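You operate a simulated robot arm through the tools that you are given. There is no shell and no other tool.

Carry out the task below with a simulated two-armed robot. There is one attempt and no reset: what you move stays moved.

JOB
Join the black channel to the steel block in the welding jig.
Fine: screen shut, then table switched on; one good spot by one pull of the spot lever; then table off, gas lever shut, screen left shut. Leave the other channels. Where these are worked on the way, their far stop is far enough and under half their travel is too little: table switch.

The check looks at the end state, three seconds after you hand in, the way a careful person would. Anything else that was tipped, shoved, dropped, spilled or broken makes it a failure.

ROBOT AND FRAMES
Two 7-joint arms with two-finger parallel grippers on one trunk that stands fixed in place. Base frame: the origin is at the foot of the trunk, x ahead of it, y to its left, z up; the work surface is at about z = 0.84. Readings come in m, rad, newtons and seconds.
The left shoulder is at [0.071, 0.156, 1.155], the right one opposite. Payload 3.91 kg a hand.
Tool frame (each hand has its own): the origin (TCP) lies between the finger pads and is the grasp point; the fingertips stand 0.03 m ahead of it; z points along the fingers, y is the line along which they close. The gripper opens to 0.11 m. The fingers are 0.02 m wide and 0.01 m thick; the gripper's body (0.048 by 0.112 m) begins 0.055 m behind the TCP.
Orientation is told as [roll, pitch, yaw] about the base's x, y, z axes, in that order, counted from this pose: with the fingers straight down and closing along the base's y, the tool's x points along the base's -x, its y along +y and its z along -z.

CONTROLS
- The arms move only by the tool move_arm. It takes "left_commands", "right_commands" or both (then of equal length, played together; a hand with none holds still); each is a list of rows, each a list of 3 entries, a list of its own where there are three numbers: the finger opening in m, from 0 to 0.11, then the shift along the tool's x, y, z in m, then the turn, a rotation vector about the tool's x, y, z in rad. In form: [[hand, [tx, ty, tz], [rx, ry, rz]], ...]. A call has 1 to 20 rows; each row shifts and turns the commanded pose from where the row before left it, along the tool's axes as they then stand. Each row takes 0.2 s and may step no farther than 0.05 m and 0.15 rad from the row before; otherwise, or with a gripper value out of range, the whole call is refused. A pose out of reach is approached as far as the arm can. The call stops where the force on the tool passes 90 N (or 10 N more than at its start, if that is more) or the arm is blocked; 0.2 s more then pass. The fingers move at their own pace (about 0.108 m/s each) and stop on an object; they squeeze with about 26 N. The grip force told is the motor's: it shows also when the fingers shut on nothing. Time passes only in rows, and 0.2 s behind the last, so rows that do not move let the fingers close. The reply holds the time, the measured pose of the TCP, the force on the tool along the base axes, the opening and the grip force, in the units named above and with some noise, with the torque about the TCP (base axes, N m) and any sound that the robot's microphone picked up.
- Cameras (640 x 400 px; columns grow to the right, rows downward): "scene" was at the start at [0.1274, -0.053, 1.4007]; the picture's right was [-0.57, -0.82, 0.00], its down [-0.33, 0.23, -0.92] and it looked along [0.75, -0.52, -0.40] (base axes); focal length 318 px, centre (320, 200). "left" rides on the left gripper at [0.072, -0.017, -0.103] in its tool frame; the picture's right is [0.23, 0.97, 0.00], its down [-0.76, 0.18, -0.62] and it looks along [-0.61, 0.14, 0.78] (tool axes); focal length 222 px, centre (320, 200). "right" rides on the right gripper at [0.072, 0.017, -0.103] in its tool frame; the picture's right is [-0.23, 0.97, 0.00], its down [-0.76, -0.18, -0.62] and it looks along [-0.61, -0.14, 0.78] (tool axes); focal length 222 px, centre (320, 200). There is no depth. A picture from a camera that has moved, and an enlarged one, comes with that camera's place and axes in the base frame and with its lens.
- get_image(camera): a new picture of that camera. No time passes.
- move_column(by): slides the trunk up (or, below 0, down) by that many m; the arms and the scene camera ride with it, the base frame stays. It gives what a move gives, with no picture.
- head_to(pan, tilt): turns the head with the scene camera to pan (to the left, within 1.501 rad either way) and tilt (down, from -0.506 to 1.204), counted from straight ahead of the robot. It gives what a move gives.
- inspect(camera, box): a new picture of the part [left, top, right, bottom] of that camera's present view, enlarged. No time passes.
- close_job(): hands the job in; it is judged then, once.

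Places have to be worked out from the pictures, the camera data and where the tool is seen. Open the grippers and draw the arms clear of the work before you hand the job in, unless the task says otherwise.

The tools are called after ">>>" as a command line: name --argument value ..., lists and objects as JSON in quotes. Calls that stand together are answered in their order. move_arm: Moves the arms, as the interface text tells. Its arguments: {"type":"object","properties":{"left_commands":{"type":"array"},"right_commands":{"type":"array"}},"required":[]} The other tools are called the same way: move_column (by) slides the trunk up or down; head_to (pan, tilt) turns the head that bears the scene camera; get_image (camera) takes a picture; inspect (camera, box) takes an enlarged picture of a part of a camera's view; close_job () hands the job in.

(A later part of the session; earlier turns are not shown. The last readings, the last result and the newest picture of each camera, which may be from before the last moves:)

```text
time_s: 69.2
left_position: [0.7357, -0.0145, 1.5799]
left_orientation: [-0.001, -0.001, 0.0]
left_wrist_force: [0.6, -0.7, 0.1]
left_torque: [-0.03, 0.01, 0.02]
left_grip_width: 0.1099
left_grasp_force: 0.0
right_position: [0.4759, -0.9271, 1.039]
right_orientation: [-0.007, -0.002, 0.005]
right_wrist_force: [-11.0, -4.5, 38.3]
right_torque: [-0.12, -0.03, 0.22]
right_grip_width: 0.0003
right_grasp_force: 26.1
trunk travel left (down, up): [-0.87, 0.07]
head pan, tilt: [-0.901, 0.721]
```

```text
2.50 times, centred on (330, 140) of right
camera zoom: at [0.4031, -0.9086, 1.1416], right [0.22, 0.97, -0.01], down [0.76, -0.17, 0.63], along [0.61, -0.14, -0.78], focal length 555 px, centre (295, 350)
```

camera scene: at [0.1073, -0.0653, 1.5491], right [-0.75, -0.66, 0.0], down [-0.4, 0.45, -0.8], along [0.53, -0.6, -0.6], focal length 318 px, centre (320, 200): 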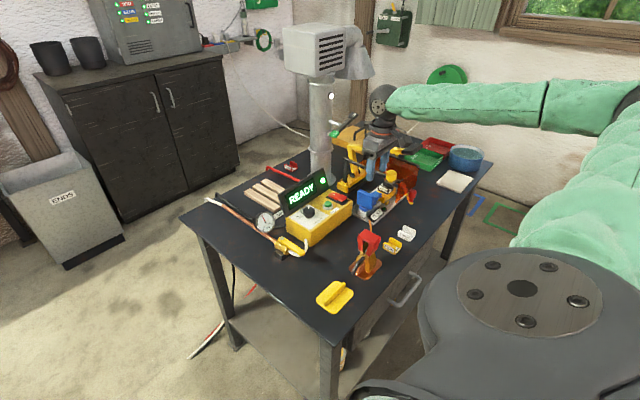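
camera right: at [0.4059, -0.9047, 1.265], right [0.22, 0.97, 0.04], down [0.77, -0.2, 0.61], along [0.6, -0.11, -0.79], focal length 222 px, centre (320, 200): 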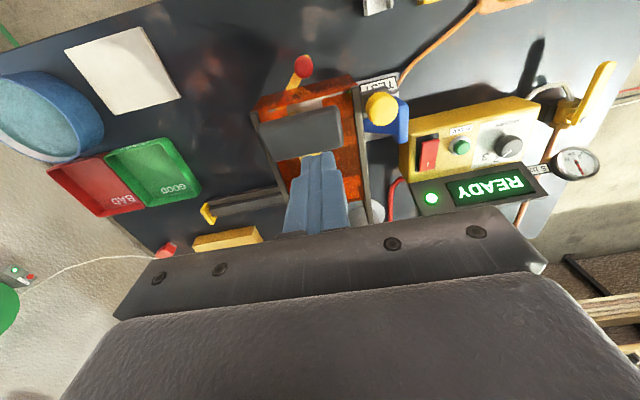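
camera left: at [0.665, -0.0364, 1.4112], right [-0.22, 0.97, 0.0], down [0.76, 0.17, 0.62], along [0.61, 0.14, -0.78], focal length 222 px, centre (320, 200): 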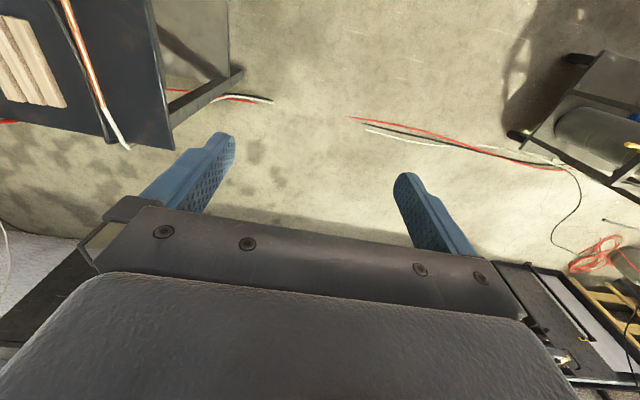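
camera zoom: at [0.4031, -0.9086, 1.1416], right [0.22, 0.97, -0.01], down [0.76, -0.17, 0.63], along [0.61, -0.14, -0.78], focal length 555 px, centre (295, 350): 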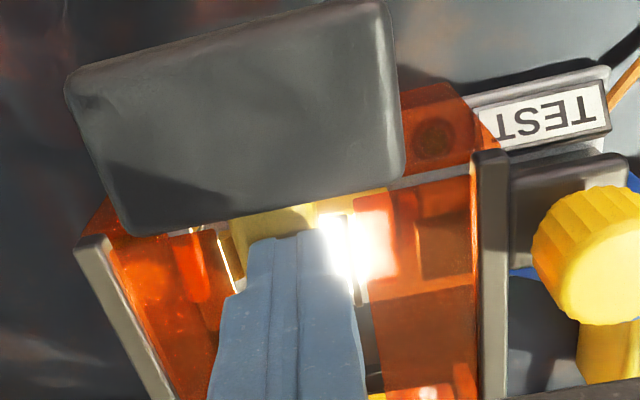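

Display shows WELD and the arc is on, 38 N on the lever. Holding still.

>>> move_arm --right_commands '[[0.0, [0, 0, 0], [0, 0, 0]], [0.0, [0, 0, 0], [0, 0, 0]], [0.0, [0, 0, 0], [0, 0, 0]], [0.0, [0, 0, 0], [0, 0, 0]], [0.0, [0, 0, 0], [0, 0, 0]]]'

>>> inspect --camera "scene" --box '[270, 110, 430, 230]'

```text
time_s: 70.4
left_position: [0.7359, -0.0159, 1.5797]
left_orientation: [-0.001, -0.001, -0.001]
left_wrist_force: [0.1, 0.4, 0.1]
left_torque: [0.01, -0.02, -0.02]
left_grip_width: 0.11
left_grasp_force: 0.1
right_position: [0.4751, -0.924, 1.0399]
right_orientation: [-0.006, 0.0, 0.006]
right_wrist_force: [-2.0, -22.8, 58.9]
right_torque: [-0.59, -0.49, -0.27]
right_grip_width: 0.0
right_grasp_force: 26.0
trunk travel left (down, up): [-0.87, 0.07]
head pan, tilt: [-0.901, 0.721]
```

```text
3.33 times, centred on (350, 170) of scene
camera zoom: at [0.1001, -0.0622, 1.6435], right [-0.78, -0.62, 0.0], down [-0.41, 0.52, -0.75], along [0.47, -0.59, -0.66], focal length 1060 px, centre (220, 300)
```

zoom: 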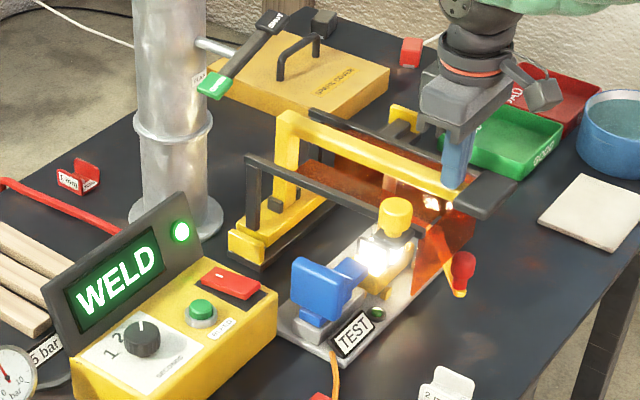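

Still welding, hold steady. Another 1.2 s.

>>> move_arm --right_commands '[[0.0, [0, 0, 0], [0, 0, 0]], [0.0, [0, 0, 0], [0, 0, 0]], [0.0, [0, 0, 0], [0, 0, 0]], [0.0, [0, 0, 0], [0, 0, 0]], [0.0, [0, 0, 0], [0, 0, 0]]]'

>>> inspect --camera "scene" --box '[270, 110, 430, 230]'

```text
time_s: 71.6
left_position: [0.7346, -0.0147, 1.5805]
left_orientation: [0.0, -0.002, -0.002]
left_wrist_force: [0.1, 0.3, 0.1]
left_torque: [0.01, 0.01, 0.03]
left_grip_width: 0.1102
left_grasp_force: 0.2
right_position: [0.4751, -0.9254, 1.0389]
right_orientation: [-0.009, -0.001, 0.003]
right_wrist_force: [1.9, -24.9, 61.6]
right_torque: [-0.71, -0.64, -0.24]
right_grip_width: 0.0001
right_grasp_force: 25.9
trunk travel left (down, up): [-0.87, 0.07]
head pan, tilt: [-0.901, 0.721]
```

```text
3.33 times, centred on (350, 170) of scene
camera zoom: at [0.1003, -0.0622, 1.6434], right [-0.78, -0.62, 0.0], down [-0.41, 0.52, -0.75], along [0.47, -0.59, -0.66], focal length 1060 px, centre (220, 300)
```

zoom: 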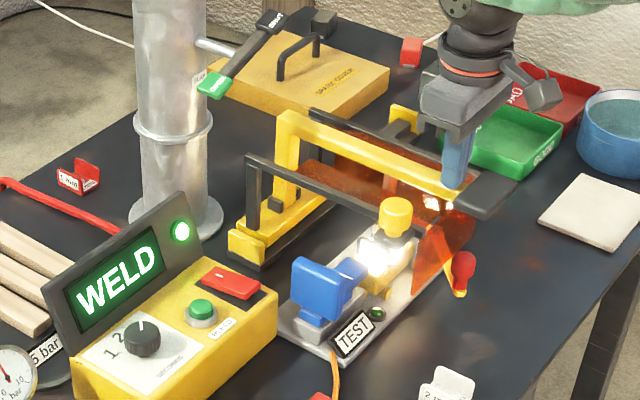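

Still WELD after about 2.6 s. Holding a bit more in shorter intervals.

>>> move_arm --right_commands '[[0.0, [0, 0, 0], [0, 0, 0]], [0.0, [0, 0, 0], [0, 0, 0]]]'

>>> inspect --camera "scene" --box '[270, 110, 430, 230]'

```text
time_s: 72.2
left_position: [0.7348, -0.0152, 1.5796]
left_orientation: [0.0, -0.002, -0.003]
left_wrist_force: [0.6, -0.2, 0.8]
left_torque: [0.01, 0.02, 0.02]
left_grip_width: 0.1101
left_grasp_force: 0.0
right_position: [0.4757, -0.9248, 1.0379]
right_orientation: [-0.008, 0.0, 0.007]
right_wrist_force: [4.2, -23.5, 62.3]
right_torque: [-0.73, -0.48, -0.14]
right_grip_width: 0.0
right_grasp_force: 26.2
trunk travel left (down, up): [-0.87, 0.07]
head pan, tilt: [-0.901, 0.721]
```

```text
3.33 times, centred on (350, 170) of scene
camera zoom: at [0.1003, -0.0619, 1.6434], right [-0.78, -0.62, 0.0], down [-0.41, 0.52, -0.75], along [0.47, -0.59, -0.66], focal length 1060 px, centre (220, 300)
```

zoom: 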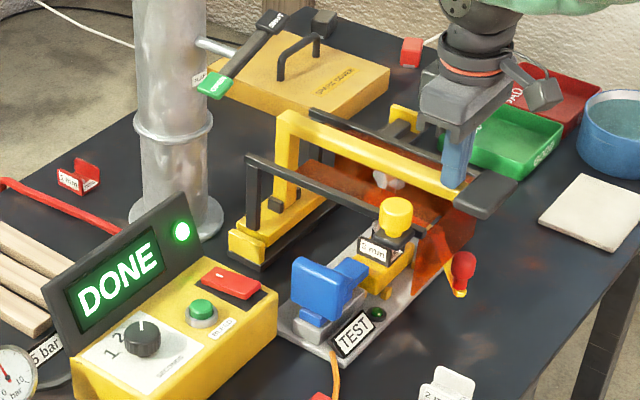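

Display reads DONE. Letting the lever rise by lifting the hand gently.

>>> move_arm --right_commands '[[0.0, [0, 0, -0.006], [0, 0, 0]], [0.0, [0, 0, -0.008], [0, 0, 0]], [0.0, [0, 0, -0.01], [0, 0, 0]], [0.0, [0, 0, -0.012], [0, 0, 0]]]'

>>> inspect --camera "scene" --box '[270, 110, 430, 230]'

```text
time_s: 73.2
left_position: [0.7412, -0.02, 1.5753]
left_orientation: [0.002, 0.004, -0.003]
left_wrist_force: [-0.5, -0.6, 0.5]
left_torque: [-0.02, -0.03, 0.01]
left_grip_width: 0.1098
left_grasp_force: 0.0
right_position: [0.4814, -0.9246, 1.0668]
right_orientation: [0.002, 0.003, 0.007]
right_wrist_force: [22.3, 7.4, -13.8]
right_torque: [0.19, -1.11, -0.15]
right_grip_width: 0.0
right_grasp_force: 26.1
trunk travel left (down, up): [-0.87, 0.07]
head pan, tilt: [-0.901, 0.721]
```

```text
3.33 times, centred on (350, 170) of scene
camera zoom: at [0.1075, -0.0668, 1.6421], right [-0.78, -0.62, 0.0], down [-0.41, 0.52, -0.75], along [0.47, -0.59, -0.66], focal length 1060 px, centre (220, 300)
```

zoom: 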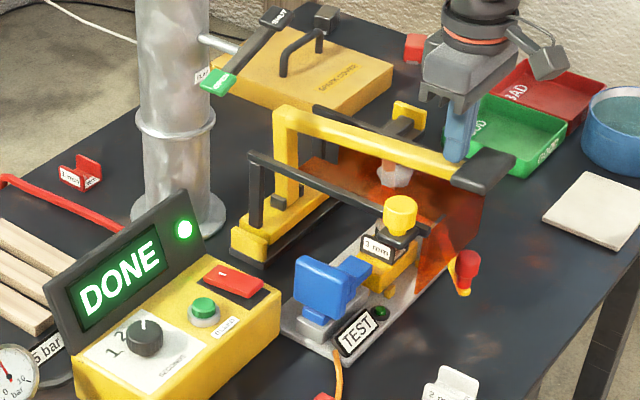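

The fingertip is rubbing against the paddle's +x edge. Shifting +x a few mm to free it while continuing up slowly.

>>> move_arm --right_commands '[[0.0, [-0.004, 0, 0], [0, 0, 0]], [0.0, [-0.003, 0, -0.002], [0, 0, 0]]]'

>>> inspect --camera "right" --box '[220, 60, 440, 220]'

>>> inspect --camera "scene" --box '[350, 120, 430, 180]'

```text
time_s: 73.8
left_position: [0.739, -0.019, 1.5774]
left_orientation: [0.004, 0.002, -0.004]
left_wrist_force: [0.4, 0.3, 1.1]
left_torque: [-0.04, -0.03, 0.0]
left_grip_width: 0.1098
left_grasp_force: 0.1
right_position: [0.4851, -0.9254, 1.0725]
right_orientation: [-0.003, 0.002, 0.006]
right_wrist_force: [3.2, -0.7, 1.0]
right_torque: [0.0, -0.06, 0.0]
right_grip_width: 0.0
right_grasp_force: 26.3
trunk travel left (down, up): [-0.87, 0.07]
head pan, tilt: [-0.901, 0.721]
```

```text
2.50 times, centred on (330, 140) of right
camera zoom: at [0.4136, -0.9091, 1.1743], right [0.22, 0.98, 0.0], down [0.76, -0.17, 0.62], along [0.61, -0.14, -0.78], focal length 555 px, centre (295, 350)
```

zoom: 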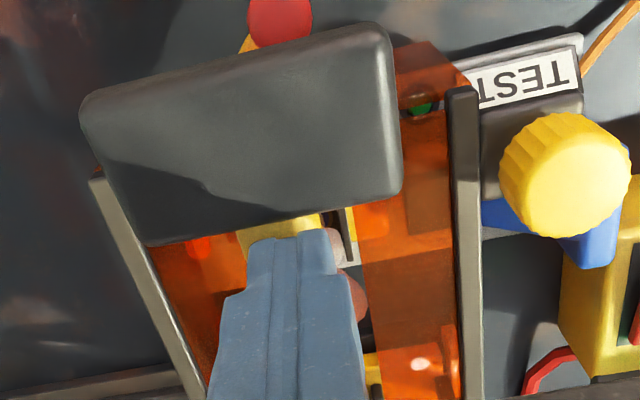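

```text
6.67 times, centred on (390, 150) of scene
camera zoom: at [0.103, -0.0659, 1.643], right [-0.78, -0.62, 0.0], down [-0.41, 0.52, -0.75], along [0.47, -0.59, -0.66], focal length 2119 px, centre (-147, 533)
```

zoom: 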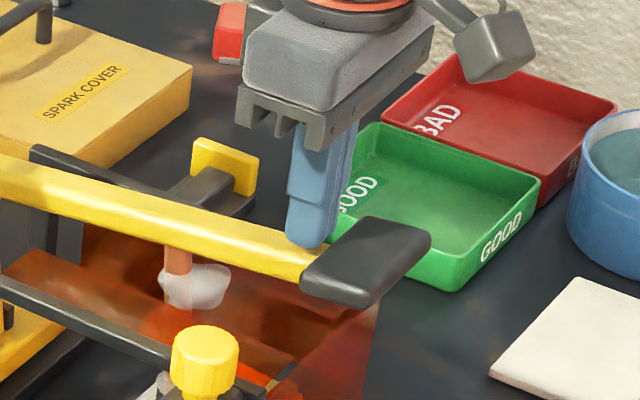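

Freed (forces ≈ 0). Continuing to lift; the lever should follow up to its rest.

>>> move_arm --right_commands '[[0.0, [0, 0, -0.008], [0, 0, 0]], [0.0, [0, 0, -0.01], [0, 0, 0]], [0.0, [0, 0, -0.01], [0, 0, 0]], [0.0, [0, 0, -0.01], [0, 0, 0]], [0.0, [0, 0, -0.015], [0, 0, 0]]]'

>>> inspect --camera "scene" --box '[270, 110, 430, 230]'

```text
time_s: 75.0
left_position: [0.7374, -0.0187, 1.5794]
left_orientation: [-0.001, -0.001, -0.004]
left_wrist_force: [0.2, 0.7, 0.1]
left_torque: [-0.03, -0.02, 0.01]
left_grip_width: 0.11
left_grasp_force: 0.0
right_position: [0.4832, -0.9265, 1.1232]
right_orientation: [-0.003, 0.003, 0.007]
right_wrist_force: [-0.2, 0.3, 0.5]
right_torque: [0.0, -0.01, -0.03]
right_grip_width: 0.0
right_grasp_force: 25.7
trunk travel left (down, up): [-0.87, 0.07]
head pan, tilt: [-0.901, 0.721]
```

```text
3.33 times, centred on (350, 170) of scene
camera zoom: at [0.1022, -0.0655, 1.643], right [-0.78, -0.62, 0.0], down [-0.41, 0.52, -0.75], along [0.47, -0.59, -0.66], focal length 1060 px, centre (220, 300)
```

zoom: 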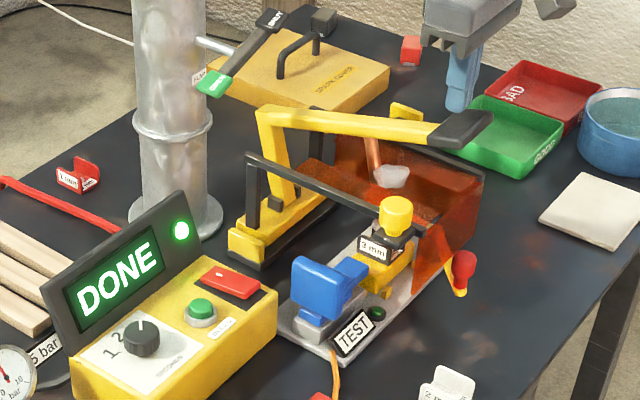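

The lever returned up by itself and the spot is DONE. Next, table off: I'll travel in short calls to above the rocker's raised −x end at about (0.606, −0.746).

>>> move_arm --right_commands '[[0.0, [0, 0, -0.02], [0, 0, 0]], [0.0, [0, 0.04, 0], [0, 0, 0]], [0.0, [0, 0.045, 0], [0, 0, 0]]]'

```text
time_s: 75.8
left_position: [0.7399, -0.0185, 1.578]
left_orientation: [-0.001, 0.003, -0.001]
left_wrist_force: [0.3, -0.6, -0.5]
left_torque: [0.01, -0.01, -0.01]
left_grip_width: 0.1099
left_grasp_force: 0.1
right_position: [0.4848, -0.8394, 1.1441]
right_orientation: [-0.003, 0.004, 0.005]
right_wrist_force: [-0.3, -0.3, -0.1]
right_torque: [-0.01, 0.03, 0.01]
right_grip_width: 0.0
right_grasp_force: 26.1
trunk travel left (down, up): [-0.87, 0.07]
head pan, tilt: [-0.901, 0.721]
```

>>> move_arm --right_commands '[[0.0, [-0.03, 0.031, 0], [0, 0, 0]], [0.0, [-0.03, 0.031, 0], [0, 0, 0]], [0.0, [-0.03, 0.031, 0], [0, 0, 0]], [0.0, [-0.031, 0, 0], [0, 0, 0]]]'

>>> get_image --camera "right"

>>> get_image --camera "scene"

```text
time_s: 76.8
left_position: [0.7405, -0.0206, 1.5768]
left_orientation: [0.0, 0.004, -0.003]
left_wrist_force: [0.9, 0.0, 0.3]
left_torque: [0.03, 0.04, -0.02]
left_grip_width: 0.1097
left_grasp_force: 0.1
right_position: [0.6047, -0.7473, 1.142]
right_orientation: [-0.002, 0.005, 0.004]
right_wrist_force: [0.2, 0.3, -0.2]
right_torque: [0.04, 0.01, -0.01]
right_grip_width: 0.0
right_grasp_force: 26.1
trunk travel left (down, up): [-0.87, 0.07]
head pan, tilt: [-0.901, 0.721]
```

```text
taken
camera right: at [0.5338, -0.7312, 1.2445], right [0.22, 0.97, 0.0], down [0.77, -0.17, 0.62], along [0.6, -0.14, -0.78], focal length 222 px, centre (320, 200)
```

right: 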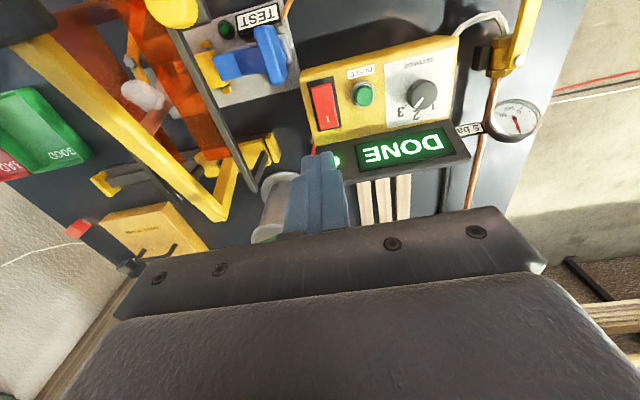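

```text
taken
camera scene: at [0.1056, -0.0675, 1.6427], right [-0.78, -0.62, 0.0], down [-0.41, 0.52, -0.75], along [0.46, -0.59, -0.66], focal length 318 px, centre (320, 200)
```

scene: 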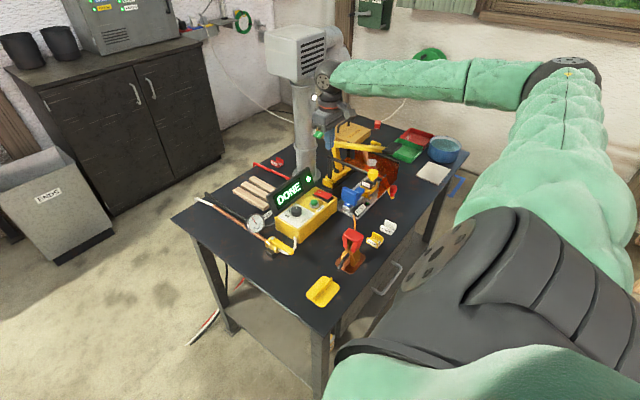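

Aligned over the rocker's −x end. Descending to just above it.

>>> move_arm --right_commands '[[0.0, [0, 0, 0.045], [0, 0, 0]], [0.0, [0, 0, 0.045], [0, 0, 0]], [0.0, [0, 0, 0.045], [0, 0, 0]], [0.0, [0, 0, 0.035], [0, 0, 0]]]'

>>> inspect --camera "right" --box '[250, 40, 410, 170]'

>>> inspect --camera "scene" --box '[270, 140, 370, 230]'

```text
time_s: 77.8
left_position: [0.7388, -0.0196, 1.5762]
left_orientation: [0.001, 0.004, -0.001]
left_wrist_force: [0.4, 0.0, 0.4]
left_torque: [0.01, 0.01, 0.02]
left_grip_width: 0.11
left_grasp_force: 0.1
right_position: [0.6049, -0.7471, 0.9727]
right_orientation: [-0.001, 0.005, 0.007]
right_wrist_force: [-0.1, 0.5, -1.0]
right_torque: [0.05, 0.0, 0.01]
right_grip_width: 0.0
right_grasp_force: 25.9
trunk travel left (down, up): [-0.87, 0.07]
head pan, tilt: [-0.901, 0.721]
```

```text
3.08 times, centred on (330, 105) of right
camera zoom: at [0.5329, -0.7303, 1.075], right [0.22, 0.98, 0.0], down [0.76, -0.17, 0.62], along [0.61, -0.14, -0.78], focal length 684 px, centre (289, 492)
```

zoom: 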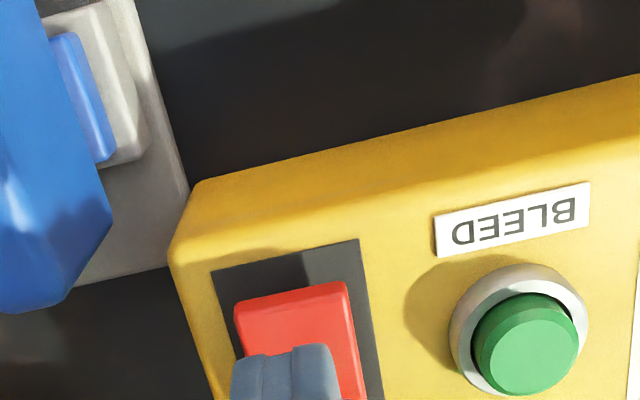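

```text
4.44 times, centred on (320, 185) of scene
camera zoom: at [0.1043, -0.0669, 1.6429], right [-0.78, -0.62, 0.0], down [-0.41, 0.52, -0.75], along [0.47, -0.59, -0.66], focal length 1413 px, centre (320, 267)
```

zoom: 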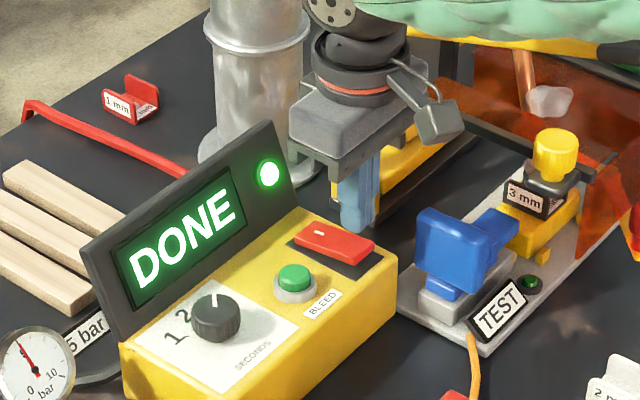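

The contact point lies on the raised −x half of the rocker. Pressing down stepwise.

>>> move_arm --right_commands '[[0.0, [0, 0, 0.008], [0, 0, 0]], [0.0, [0, 0, 0.006], [0, 0, 0]], [0.0, [0, 0, 0.004], [0, 0, 0]], [0.0, [0, 0, 0.004], [0, 0, 0]], [0.0, [0, 0, 0.003], [0, 0, 0]]]'

>>> inspect --camera "scene" --box '[270, 140, 370, 230]'

```text
time_s: 79.0
left_position: [0.7396, -0.0184, 1.5777]
left_orientation: [0.002, 0.001, -0.003]
left_wrist_force: [-1.1, 0.3, 0.4]
left_torque: [0.02, -0.02, 0.0]
left_grip_width: 0.1099
left_grasp_force: 0.0
right_position: [0.6046, -0.7475, 0.9475]
right_orientation: [-0.001, 0.003, 0.007]
right_wrist_force: [-0.2, -1.2, 0.7]
right_torque: [-0.01, -0.03, 0.0]
right_grip_width: 0.0
right_grasp_force: 26.3
trunk travel left (down, up): [-0.87, 0.07]
head pan, tilt: [-0.901, 0.721]
```

```text
4.44 times, centred on (320, 185) of scene
camera zoom: at [0.1039, -0.0664, 1.6428], right [-0.78, -0.62, 0.0], down [-0.41, 0.52, -0.75], along [0.47, -0.59, -0.66], focal length 1413 px, centre (320, 267)
```

zoom: 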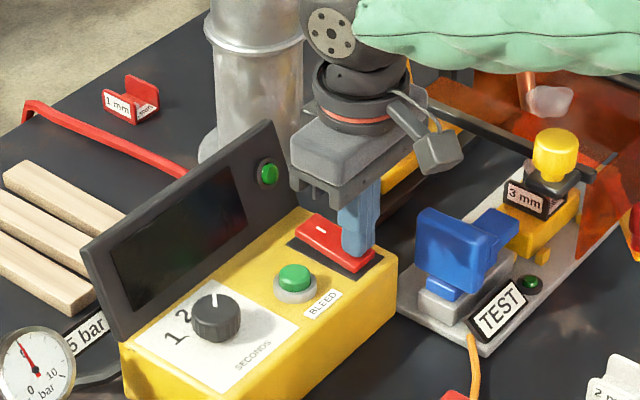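

Display and lamp are dark: table off. Pressing a bit further to its full stop.

>>> move_arm --right_commands '[[0.0, [0, 0, 0.003], [0, 0, 0]], [0.0, [0, 0, 0.002], [0, 0, 0]]]'

```text
time_s: 79.6
left_position: [0.7376, -0.0158, 1.5787]
left_orientation: [0.001, 0.001, -0.001]
left_wrist_force: [0.8, -0.9, -1.0]
left_torque: [0.0, 0.01, -0.02]
left_grip_width: 0.1102
left_grasp_force: 0.0
right_position: [0.6044, -0.746, 0.9473]
right_orientation: [-0.004, -0.002, 0.005]
right_wrist_force: [-0.2, -3.6, 27.6]
right_torque: [-0.12, -0.31, 0.14]
right_grip_width: 0.0002
right_grasp_force: 25.7
trunk travel left (down, up): [-0.87, 0.07]
head pan, tilt: [-0.901, 0.721]
```

Rocker is at its off stop (27.6 N). Lifting away in short moves.

>>> move_arm --right_commands '[[0.0, [0, 0, -0.015], [0, 0, 0]], [0.0, [0, 0, -0.035], [0, 0, 0]], [0.0, [0, 0, -0.04], [0, 0, 0]]]'

>>> get_image --camera "scene"

>>> get_image --camera "right"

```text
time_s: 80.4
left_position: [0.7381, -0.0168, 1.5785]
left_orientation: [0.001, 0.0, -0.002]
left_wrist_force: [0.8, 0.0, -0.4]
left_torque: [-0.01, 0.0, -0.02]
left_grip_width: 0.1099
left_grasp_force: 0.0
right_position: [0.6024, -0.7451, 1.0351]
right_orientation: [-0.003, 0.003, 0.006]
right_wrist_force: [0.3, 0.2, -0.3]
right_torque: [-0.04, 0.01, 0.0]
right_grip_width: 0.0001
right_grasp_force: 26.1
trunk travel left (down, up): [-0.87, 0.07]
head pan, tilt: [-0.901, 0.721]
```

```text
taken
camera scene: at [0.1032, -0.0653, 1.6428], right [-0.78, -0.62, 0.0], down [-0.41, 0.52, -0.75], along [0.47, -0.59, -0.66], focal length 318 px, centre (320, 200)
```

scene: 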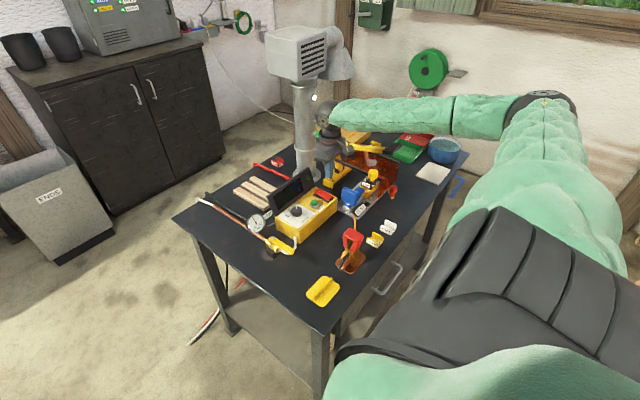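

```text
taken
camera right: at [0.531, -0.7297, 1.1369], right [0.22, 0.98, 0.0], down [0.77, -0.17, 0.62], along [0.6, -0.14, -0.78], focal length 222 px, centre (320, 200)
```

right: 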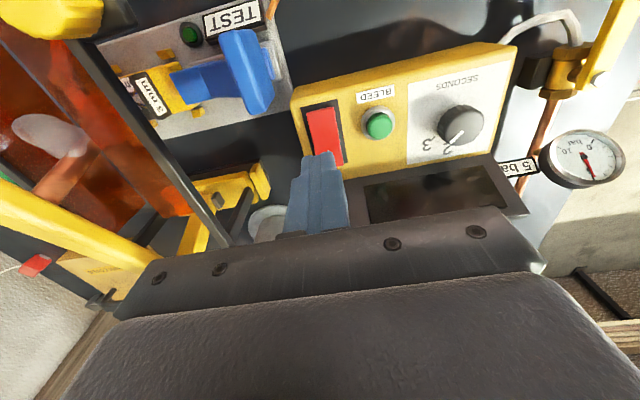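

Table is off. Now the gas lever: pivot at (0.629, −0.4915, 0.908), lever end at (0.547, −0.491, 0.899), parallel to the pipe (open). I'll bring the right hand over that side in short calls for a close look.

>>> move_arm --right_commands '[[0.0, [0.01, 0.03, -0.02], [0, 0, 0]], [0.0, [0.02, 0.037, -0.02], [0, 0, 0]], [0.0, [0.025, 0.037, 0], [0, 0, 0]]]'

>>> get_image --camera "right"

```text
time_s: 81.2
left_position: [0.7384, -0.0173, 1.5783]
left_orientation: [0.001, 0.001, -0.002]
left_wrist_force: [0.4, 0.4, -0.1]
left_torque: [-0.03, -0.02, 0.01]
left_grip_width: 0.11
left_grasp_force: 0.1
right_position: [0.5483, -0.6427, 1.0732]
right_orientation: [-0.002, 0.004, 0.004]
right_wrist_force: [0.5, 0.3, 0.0]
right_torque: [-0.01, 0.01, 0.01]
right_grip_width: 0.0
right_grasp_force: 25.4
trunk travel left (down, up): [-0.87, 0.07]
head pan, tilt: [-0.901, 0.721]
```

```text
taken
camera right: at [0.4766, -0.6262, 1.1759], right [0.22, 0.98, 0.0], down [0.77, -0.17, 0.62], along [0.6, -0.14, -0.78], focal length 222 px, centre (320, 200)
```

right: 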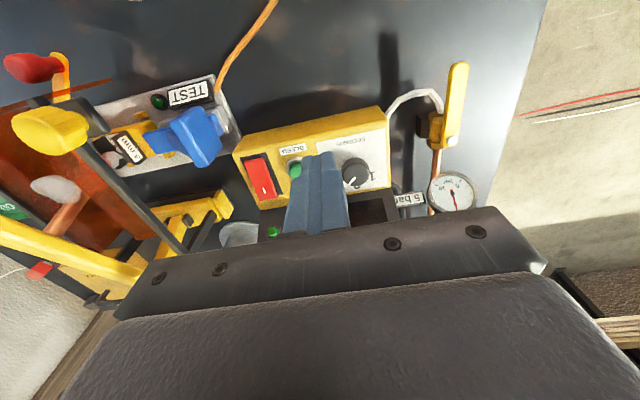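

Tracking well. Zooming on the valve lever and also checking the welded channel from here.

>>> inspect --camera "right" --box '[370, 50, 500, 220]'

>>> inspect --camera "right" --box '[80, 80, 250, 200]'

>>> inspect --camera "scene" --box '[240, 200, 310, 265]'

```text
2.35 times, centred on (435, 135) of right
camera zoom: at [0.4766, -0.6262, 1.1759], right [0.22, 0.98, 0.0], down [0.77, -0.17, 0.62], along [0.6, -0.14, -0.78], focal length 523 px, centre (49, 353)
```

zoom: 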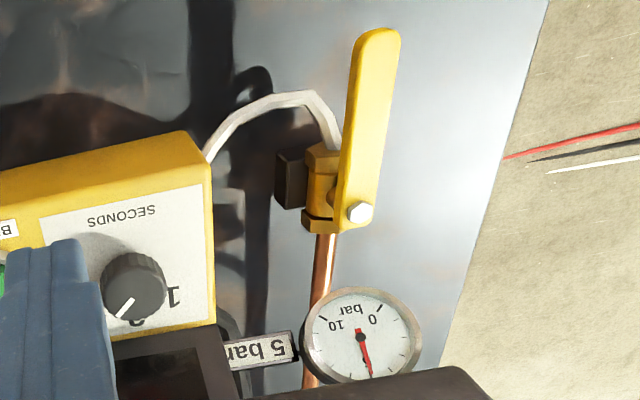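

```text
3.33 times, centred on (165, 140) of right
camera zoom: at [0.4766, -0.6262, 1.1759], right [0.22, 0.98, 0.0], down [0.77, -0.17, 0.62], along [0.6, -0.14, -0.78], focal length 740 px, centre (837, 400)
```

zoom: 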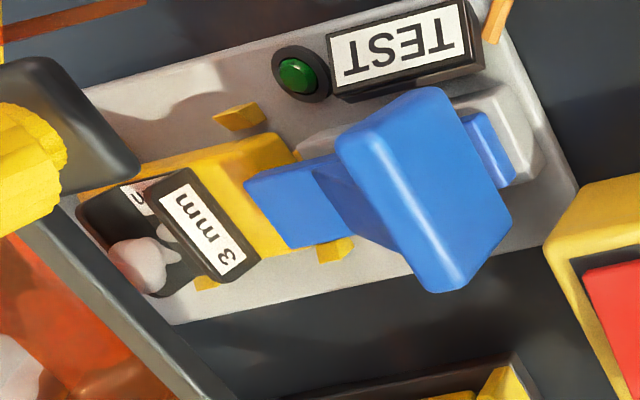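

```text
6.15 times, centred on (275, 232) of scene
camera zoom: at [0.1038, -0.066, 1.6427], right [-0.78, -0.62, 0.0], down [-0.41, 0.52, -0.75], along [0.47, -0.59, -0.66], focal length 1956 px, centre (597, 0)
```

zoom: 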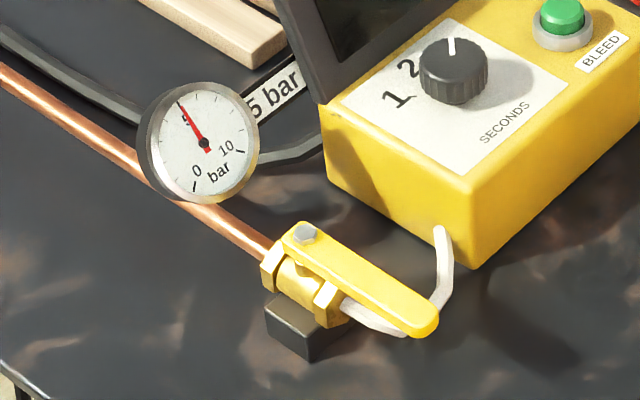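

The lever bar is ~22 mm wide at z ≈ 0.90 with free space on its +y side (the box blocks −y), so it should close by swinging its end from −x to +y. Positioning the closed fingers on its −y side.

>>> move_arm --right_commands '[[0.0, [-0.0045, 0.036, 0], [0, 0, 0]], [0.0, [-0.0045, 0.036, 0], [0, 0, 0]], [0.0, [-0.0045, 0.033, 0], [0, 0, 0]]]'

>>> get_image --camera "right"

>>> inspect --camera "right" --box '[260, 30, 440, 200]'

```text
time_s: 82.0
left_position: [0.7391, -0.0189, 1.5776]
left_orientation: [0.001, 0.002, -0.003]
left_wrist_force: [-0.2, -0.8, 0.1]
left_torque: [0.0, 0.02, -0.03]
left_grip_width: 0.11
left_grasp_force: 0.1
right_position: [0.563, -0.5406, 1.0729]
right_orientation: [-0.004, 0.003, 0.005]
right_wrist_force: [-0.2, -0.5, -0.5]
right_torque: [0.0, 0.01, 0.01]
right_grip_width: 0.0003
right_grasp_force: 25.4
trunk travel left (down, up): [-0.87, 0.07]
head pan, tilt: [-0.901, 0.721]
```

```text
taken
camera right: at [0.4902, -0.5228, 1.1763], right [0.22, 0.98, 0.0], down [0.77, -0.17, 0.62], along [0.6, -0.14, -0.78], focal length 222 px, centre (320, 200)
```

right: 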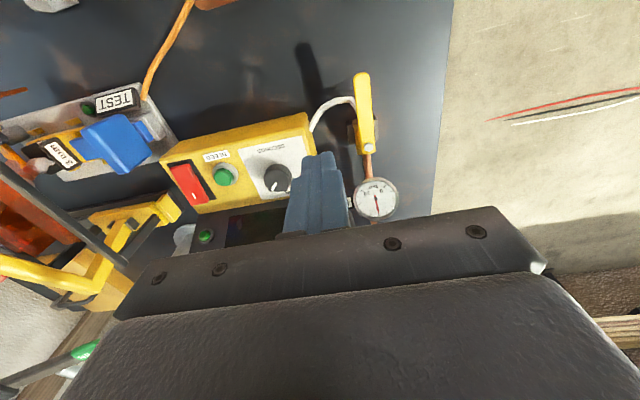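

```text
2.35 times, centred on (350, 115) of right
camera zoom: at [0.4902, -0.5228, 1.1763], right [0.22, 0.98, 0.0], down [0.77, -0.17, 0.62], along [0.6, -0.14, -0.78], focal length 523 px, centre (249, 400)
```

zoom: 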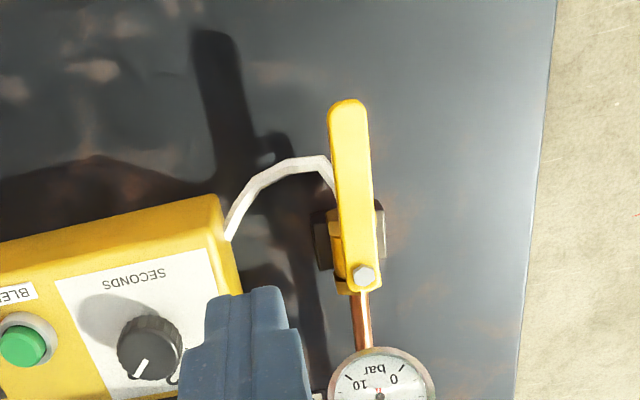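

Lever line is at y ≈ −0.490; box corner at (0.567, −0.556), hose at z ≈ 0.87. Descending beside the lever at (0.558, −0.527).

>>> move_arm --right_commands '[[0.0, [0.005, 0.0136, 0.03], [0, 0, 0]], [0.0, [0, 0, 0.04], [0, 0, 0]], [0.0, [0, 0, 0.04], [0, 0, 0]], [0.0, [0, 0, 0.03], [0, 0, 0]]]'

>>> inspect --camera "right" --box '[240, 30, 440, 200]'

>>> inspect --camera "scene" --box '[240, 190, 330, 265]'

```text
time_s: 83.0
left_position: [0.7394, -0.0193, 1.5776]
left_orientation: [0.002, 0.001, -0.003]
left_wrist_force: [0.6, -0.4, 0.4]
left_torque: [0.0, 0.0, 0.02]
left_grip_width: 0.1098
left_grasp_force: 0.1
right_position: [0.5568, -0.5259, 0.9317]
right_orientation: [-0.001, 0.002, 0.007]
right_wrist_force: [0.6, -0.7, 0.9]
right_torque: [0.03, -0.02, -0.01]
right_grip_width: 0.0
right_grasp_force: 26.0
trunk travel left (down, up): [-0.87, 0.07]
head pan, tilt: [-0.901, 0.721]
```

```text
2.35 times, centred on (340, 115) of right
camera zoom: at [0.485, -0.5086, 1.0354], right [0.22, 0.98, 0.0], down [0.76, -0.17, 0.62], along [0.61, -0.14, -0.78], focal length 523 px, centre (273, 400)
```

zoom: 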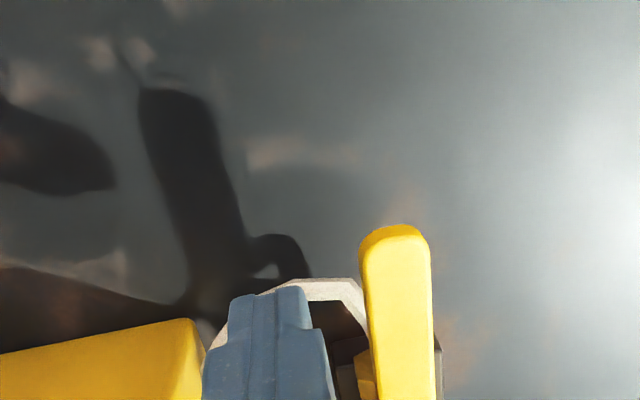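

```text
5.33 times, centred on (285, 228) of scene
camera zoom: at [0.1042, -0.0665, 1.6429], right [-0.78, -0.62, 0.0], down [-0.41, 0.52, -0.75], along [0.47, -0.59, -0.66], focal length 1695 px, centre (507, 53)
```

zoom: 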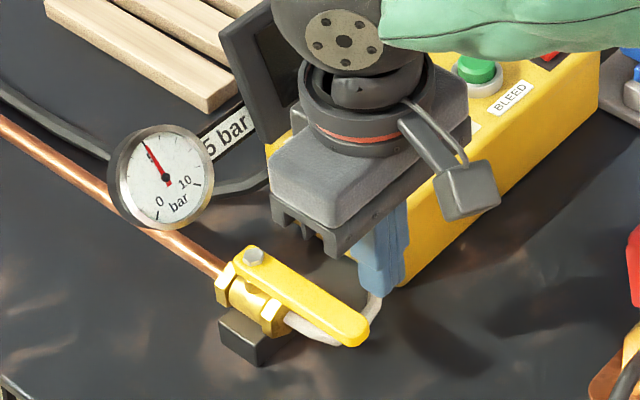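

Finger is beside the lever; the hose loops just beyond its +x edge, so I'll shift 8 mm toward −x and lower only until the tip is at lever level (tip z ≈ 0.889).

>>> move_arm --right_commands '[[0.0, [0.008, 0, 0], [0, 0, 0]], [0.0, [0, 0, 0.0125], [0, 0, 0]], [0.0, [0, 0, 0], [0, 0, 0]]]'

>>> inspect --camera "scene" --box '[260, 215, 310, 260]'

>>> inspect --camera "right" --box '[280, 100, 420, 210]'

```text
time_s: 83.8
left_position: [0.7388, -0.0184, 1.5778]
left_orientation: [0.002, 0.001, -0.003]
left_wrist_force: [1.1, 0.5, -0.4]
left_torque: [0.0, -0.01, 0.02]
left_grip_width: 0.1098
left_grasp_force: 0.0
right_position: [0.5484, -0.5249, 0.9215]
right_orientation: [-0.002, 0.005, 0.008]
right_wrist_force: [0.3, 0.1, -0.3]
right_torque: [-0.02, 0.02, -0.01]
right_grip_width: 0.0
right_grasp_force: 26.0
trunk travel left (down, up): [-0.87, 0.07]
head pan, tilt: [-0.901, 0.721]
```

```text
8.89 times, centred on (285, 238) of scene
camera zoom: at [0.1037, -0.0661, 1.6428], right [-0.78, -0.62, 0.0], down [-0.41, 0.52, -0.75], along [0.47, -0.59, -0.66], focal length 2825 px, centre (631, -133)
```

zoom: 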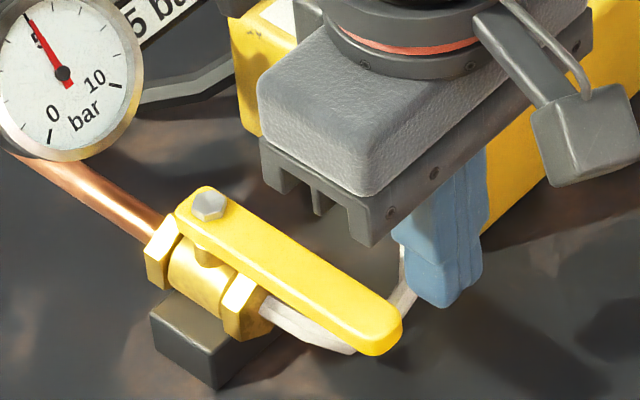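

```text
3.64 times, centred on (350, 155) of right
camera zoom: at [0.4766, -0.5088, 1.0236], right [0.22, 0.98, 0.0], down [0.77, -0.17, 0.62], along [0.6, -0.14, -0.78], focal length 808 px, centre (211, 364)
```

zoom: 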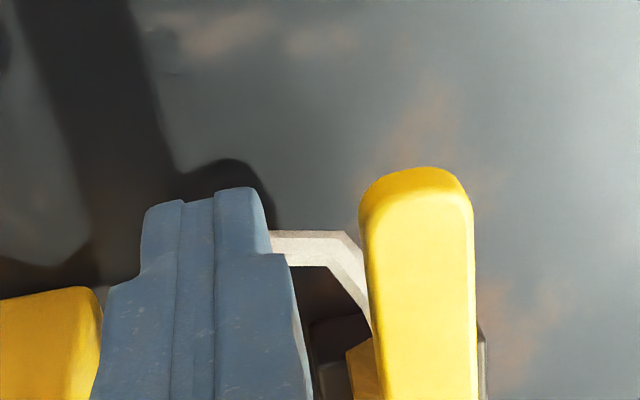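

The finger is beside the lever end. Pushing +y along the lever's arc, first about 25°.

>>> move_arm --right_commands '[[0.0, [-0.0015, 0.0075, 0], [0, 0, 0]], [0.0, [-0.0015, 0.0075, 0], [0, 0, 0]], [0.0, [-0.00175, 0.0076, 0], [0, 0, 0]], [0.0, [-0.00175, 0.0076, 0], [0, 0, 0]], [0.0, [0, 0.0075, 0], [0, 0, 0]]]'

>>> inspect --camera "scene" --box '[250, 205, 320, 265]'

```text
time_s: 85.0
left_position: [0.7389, -0.0181, 1.5782]
left_orientation: [0.001, 0.002, -0.001]
left_wrist_force: [0.4, -0.7, -0.5]
left_torque: [0.0, 0.02, -0.03]
left_grip_width: 0.1101
left_grasp_force: 0.0
right_position: [0.555, -0.4864, 0.9202]
right_orientation: [-0.001, 0.005, 0.007]
right_wrist_force: [-0.4, -0.1, 0.2]
right_torque: [-0.04, 0.0, 0.02]
right_grip_width: 0.0
right_grasp_force: 26.1
trunk travel left (down, up): [-0.87, 0.07]
head pan, tilt: [-0.901, 0.721]
```

```text
6.67 times, centred on (285, 235) of scene
camera zoom: at [0.1038, -0.0661, 1.6428], right [-0.78, -0.62, 0.0], down [-0.41, 0.52, -0.75], along [0.47, -0.59, -0.66], focal length 2119 px, centre (553, -33)
```

zoom: 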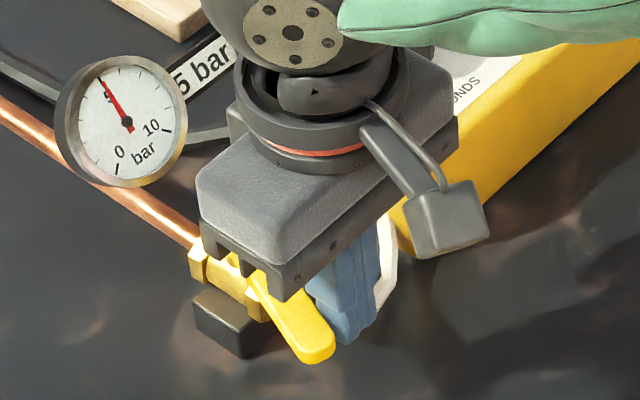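

The lever is turning freely. Continuing along the arc.

>>> move_arm --right_commands '[[0.0, [-0.004, 0.0136, 0], [0, 0, 0]], [0.0, [-0.0043, 0.0136, 0], [0, 0, 0]], [0.0, [-0.009, 0.0106, 0], [0, 0, 0]], [0.0, [-0.009, 0.0106, 0], [0, 0, 0]]]'

>>> inspect --camera "scene" --box '[240, 205, 310, 265]'

```text
time_s: 86.0
left_position: [0.7399, -0.0179, 1.5776]
left_orientation: [0.002, -0.001, -0.002]
left_wrist_force: [-0.1, -1.0, -0.8]
left_torque: [0.01, 0.01, 0.0]
left_grip_width: 0.1098
left_grasp_force: 0.1
right_position: [0.5813, -0.4392, 0.9196]
right_orientation: [-0.003, 0.004, 0.004]
right_wrist_force: [0.6, -0.6, -0.4]
right_torque: [-0.01, 0.02, -0.01]
right_grip_width: 0.0001
right_grasp_force: 25.5
trunk travel left (down, up): [-0.87, 0.07]
head pan, tilt: [-0.901, 0.721]
```

```text
6.67 times, centred on (275, 235) of scene
camera zoom: at [0.1044, -0.0659, 1.6428], right [-0.78, -0.62, 0.0], down [-0.41, 0.52, -0.75], along [0.47, -0.59, -0.66], focal length 2119 px, centre (620, -33)
```

zoom: 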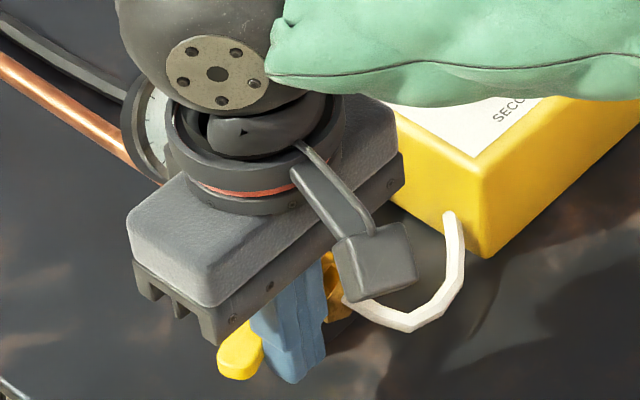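

About 65° turned, still no resistance. Finishing the swing toward the stop.

>>> move_arm --right_commands '[[0.0, [-0.012, 0.0067, 0], [0, 0, 0]], [0.0, [-0.012, 0.0067, 0], [0, 0, 0]], [0.0, [-0.005, 0, 0], [0, 0, 0]]]'

>>> inspect --camera "right" --box '[240, 80, 440, 220]'

>>> inspect --camera "scene" --box '[230, 195, 310, 265]'

```text
time_s: 86.8
left_position: [0.7359, -0.0187, 1.5798]
left_orientation: [0.002, -0.001, -0.002]
left_wrist_force: [-0.1, 0.0, -0.1]
left_torque: [0.01, -0.02, -0.03]
left_grip_width: 0.1099
left_grasp_force: 0.1
right_position: [0.6068, -0.4247, 0.9189]
right_orientation: [-0.002, 0.007, 0.007]
right_wrist_force: [-16.1, 2.4, -2.4]
right_torque: [-0.12, 0.25, -0.02]
right_grip_width: 0.0
right_grasp_force: 26.1
trunk travel left (down, up): [-0.87, 0.07]
head pan, tilt: [-0.901, 0.721]
```

```text
2.86 times, centred on (340, 150) of right
camera zoom: at [0.5347, -0.4085, 1.0228], right [0.22, 0.98, 0.0], down [0.77, -0.17, 0.62], along [0.6, -0.14, -0.79], focal length 635 px, centre (263, 343)
```

zoom: 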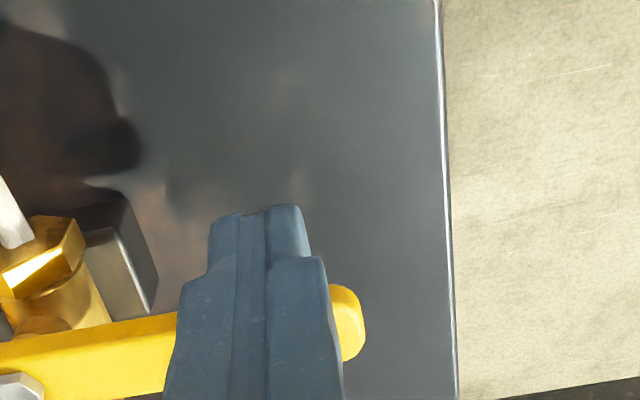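

```text
5.71 times, centred on (270, 230) of scene
camera zoom: at [0.1009, -0.0665, 1.6429], right [-0.78, -0.62, 0.0], down [-0.41, 0.52, -0.75], along [0.47, -0.59, -0.66], focal length 1816 px, centre (606, 29)
```

zoom: 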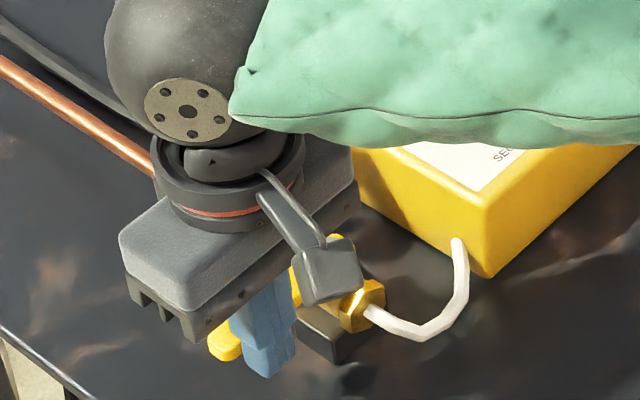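

16 N at the end and the lever now lies along y, perpendicular to the pipe: gas shut at its stop. Backing off −x and lifting.

>>> move_arm --right_commands '[[0.0, [0.015, 0, 0], [0, 0, 0]], [0.0, [0.01, 0, -0.02], [0, 0, 0]], [0.0, [0, 0, -0.04], [0, 0, 0]], [0.0, [0, 0, -0.045], [0, 0, 0]]]'

>>> get_image --camera "right"

>>> get_image --camera "scene"

```text
time_s: 87.8
left_position: [0.738, -0.0188, 1.5771]
left_orientation: [0.001, 0.002, -0.002]
left_wrist_force: [-0.2, 0.7, -0.2]
left_torque: [-0.01, 0.0, 0.0]
left_grip_width: 0.1099
left_grasp_force: 0.1
right_position: [0.5845, -0.4247, 1.0239]
right_orientation: [-0.003, 0.003, 0.008]
right_wrist_force: [-0.4, -0.7, 0.8]
right_torque: [0.02, 0.0, 0.03]
right_grip_width: 0.0
right_grasp_force: 26.0
trunk travel left (down, up): [-0.87, 0.07]
head pan, tilt: [-0.901, 0.721]
```

```text
taken
camera right: at [0.512, -0.4083, 1.1279], right [0.22, 0.98, 0.0], down [0.76, -0.17, 0.62], along [0.61, -0.14, -0.78], focal length 222 px, centre (320, 200)
```

right: 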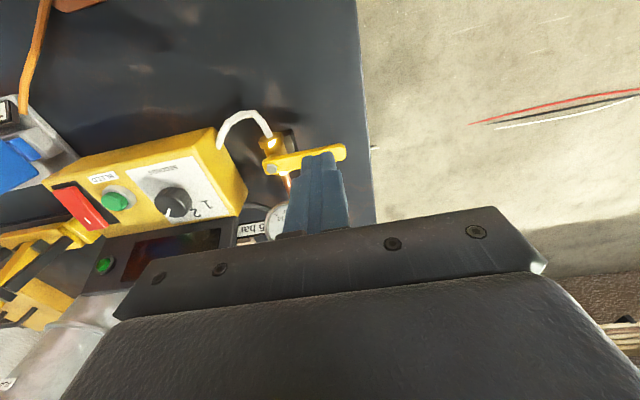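

```text
taken
camera scene: at [0.1034, -0.0657, 1.6428], right [-0.78, -0.62, 0.0], down [-0.41, 0.52, -0.75], along [0.47, -0.59, -0.66], focal length 318 px, centre (320, 200)
```

scene: 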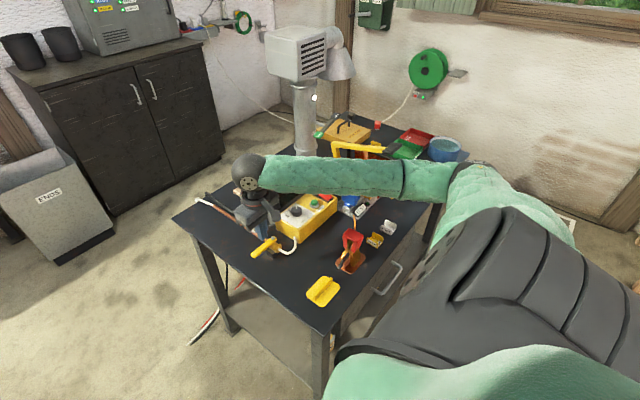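

Gas lever is shut. Now withdrawing the right hand: up first, then back toward −x in short calls.

>>> move_arm --right_commands '[[0.0, [0, 0, -0.04], [0, 0, 0]], [0.0, [0, 0, -0.04], [0, 0, 0]], [0.02, [0.02, -0.01, -0.03], [0, 0, 0]]]'

```text
time_s: 88.6
left_position: [0.7367, -0.02, 1.5791]
left_orientation: [0.003, 0.0, -0.003]
left_wrist_force: [0.1, 0.8, -1.2]
left_torque: [0.0, -0.02, -0.03]
left_grip_width: 0.1099
left_grasp_force: 0.0
right_position: [0.5638, -0.4341, 1.1353]
right_orientation: [-0.002, 0.003, 0.006]
right_wrist_force: [-0.9, 0.5, -0.2]
right_torque: [-0.01, 0.0, -0.04]
right_grip_width: 0.0201
right_grasp_force: 0.0
trunk travel left (down, up): [-0.87, 0.07]
head pan, tilt: [-0.901, 0.721]
```

>>> move_arm --right_commands '[[0.04, [0.03, -0.02, 0], [0, 0, 0]], [0.05, [0.035, -0.02, 0], [0, 0, 0]], [0.05, [0.035, -0.025, 0], [0, 0, 0]]]'

>>> get_image --camera "scene"

```text
time_s: 89.4
left_position: [0.739, -0.0156, 1.5785]
left_orientation: [0.0, 0.003, 0.001]
left_wrist_force: [0.2, 0.9, -0.3]
left_torque: [-0.04, -0.01, -0.04]
left_grip_width: 0.1101
left_grasp_force: 0.1
right_position: [0.4658, -0.4975, 1.1353]
right_orientation: [-0.004, 0.004, 0.01]
right_wrist_force: [-0.5, 1.1, 0.0]
right_torque: [0.02, -0.03, -0.01]
right_grip_width: 0.0501
right_grasp_force: 0.1
trunk travel left (down, up): [-0.87, 0.07]
head pan, tilt: [-0.901, 0.721]
```

```text
taken
camera scene: at [0.104, -0.0636, 1.643], right [-0.78, -0.62, 0.0], down [-0.41, 0.52, -0.75], along [0.47, -0.59, -0.66], focal length 318 px, centre (320, 200)
```

scene: 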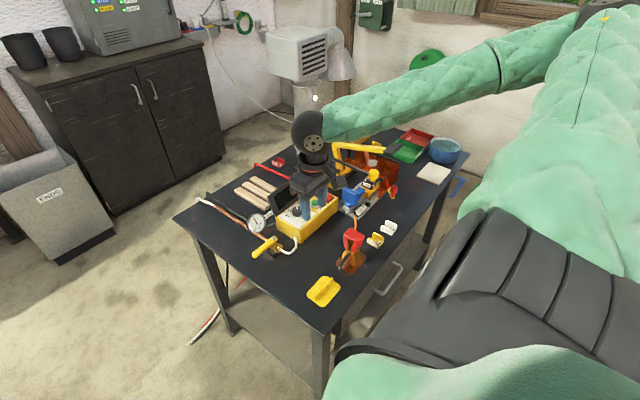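

Behaving normally. Continuing back toward the table's −x edge.

>>> move_arm --right_commands '[[0.05, [0.025, -0.035, -0.01], [0, 0, 0]], [0.05, [0.025, -0.035, -0.01], [0, 0, 0]], [0.05, [0.025, -0.035, 0], [0, 0, 0]]]'

>>> get_image --camera "scene"

>>> get_image --camera "right"

```text
time_s: 90.2
left_position: [0.7395, -0.0185, 1.5781]
left_orientation: [0.003, 0.001, -0.001]
left_wrist_force: [-0.1, -0.1, 0.0]
left_torque: [0.0, 0.03, 0.01]
left_grip_width: 0.1102
left_grasp_force: 0.1
right_position: [0.3907, -0.6063, 1.1556]
right_orientation: [-0.001, 0.004, 0.005]
right_wrist_force: [0.5, 0.4, -0.8]
right_torque: [0.0, -0.01, -0.02]
right_grip_width: 0.0502
right_grasp_force: 0.0
trunk travel left (down, up): [-0.87, 0.07]
head pan, tilt: [-0.901, 0.721]
```

```text
taken
camera scene: at [0.1034, -0.0667, 1.6427], right [-0.78, -0.62, 0.0], down [-0.41, 0.52, -0.75], along [0.47, -0.59, -0.66], focal length 318 px, centre (320, 200)
```

scene: 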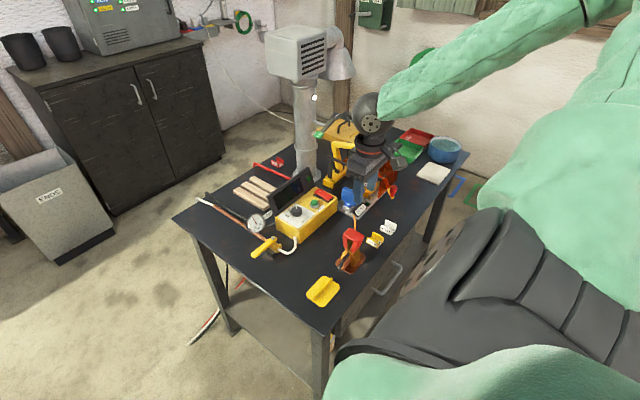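

```text
taken
camera right: at [0.3187, -0.5903, 1.2583], right [0.22, 0.98, 0.0], down [0.76, -0.17, 0.62], along [0.61, -0.14, -0.78], focal length 222 px, centre (320, 200)
```

right: 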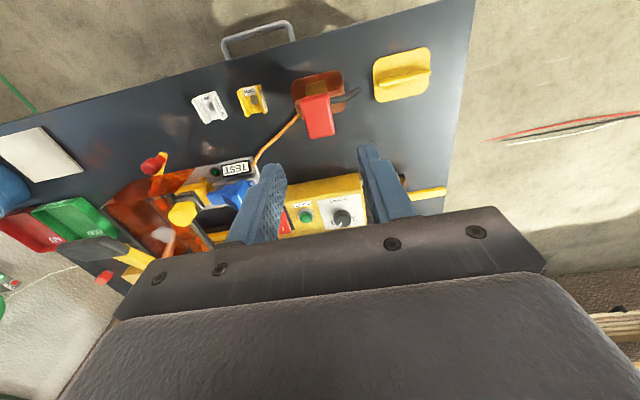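

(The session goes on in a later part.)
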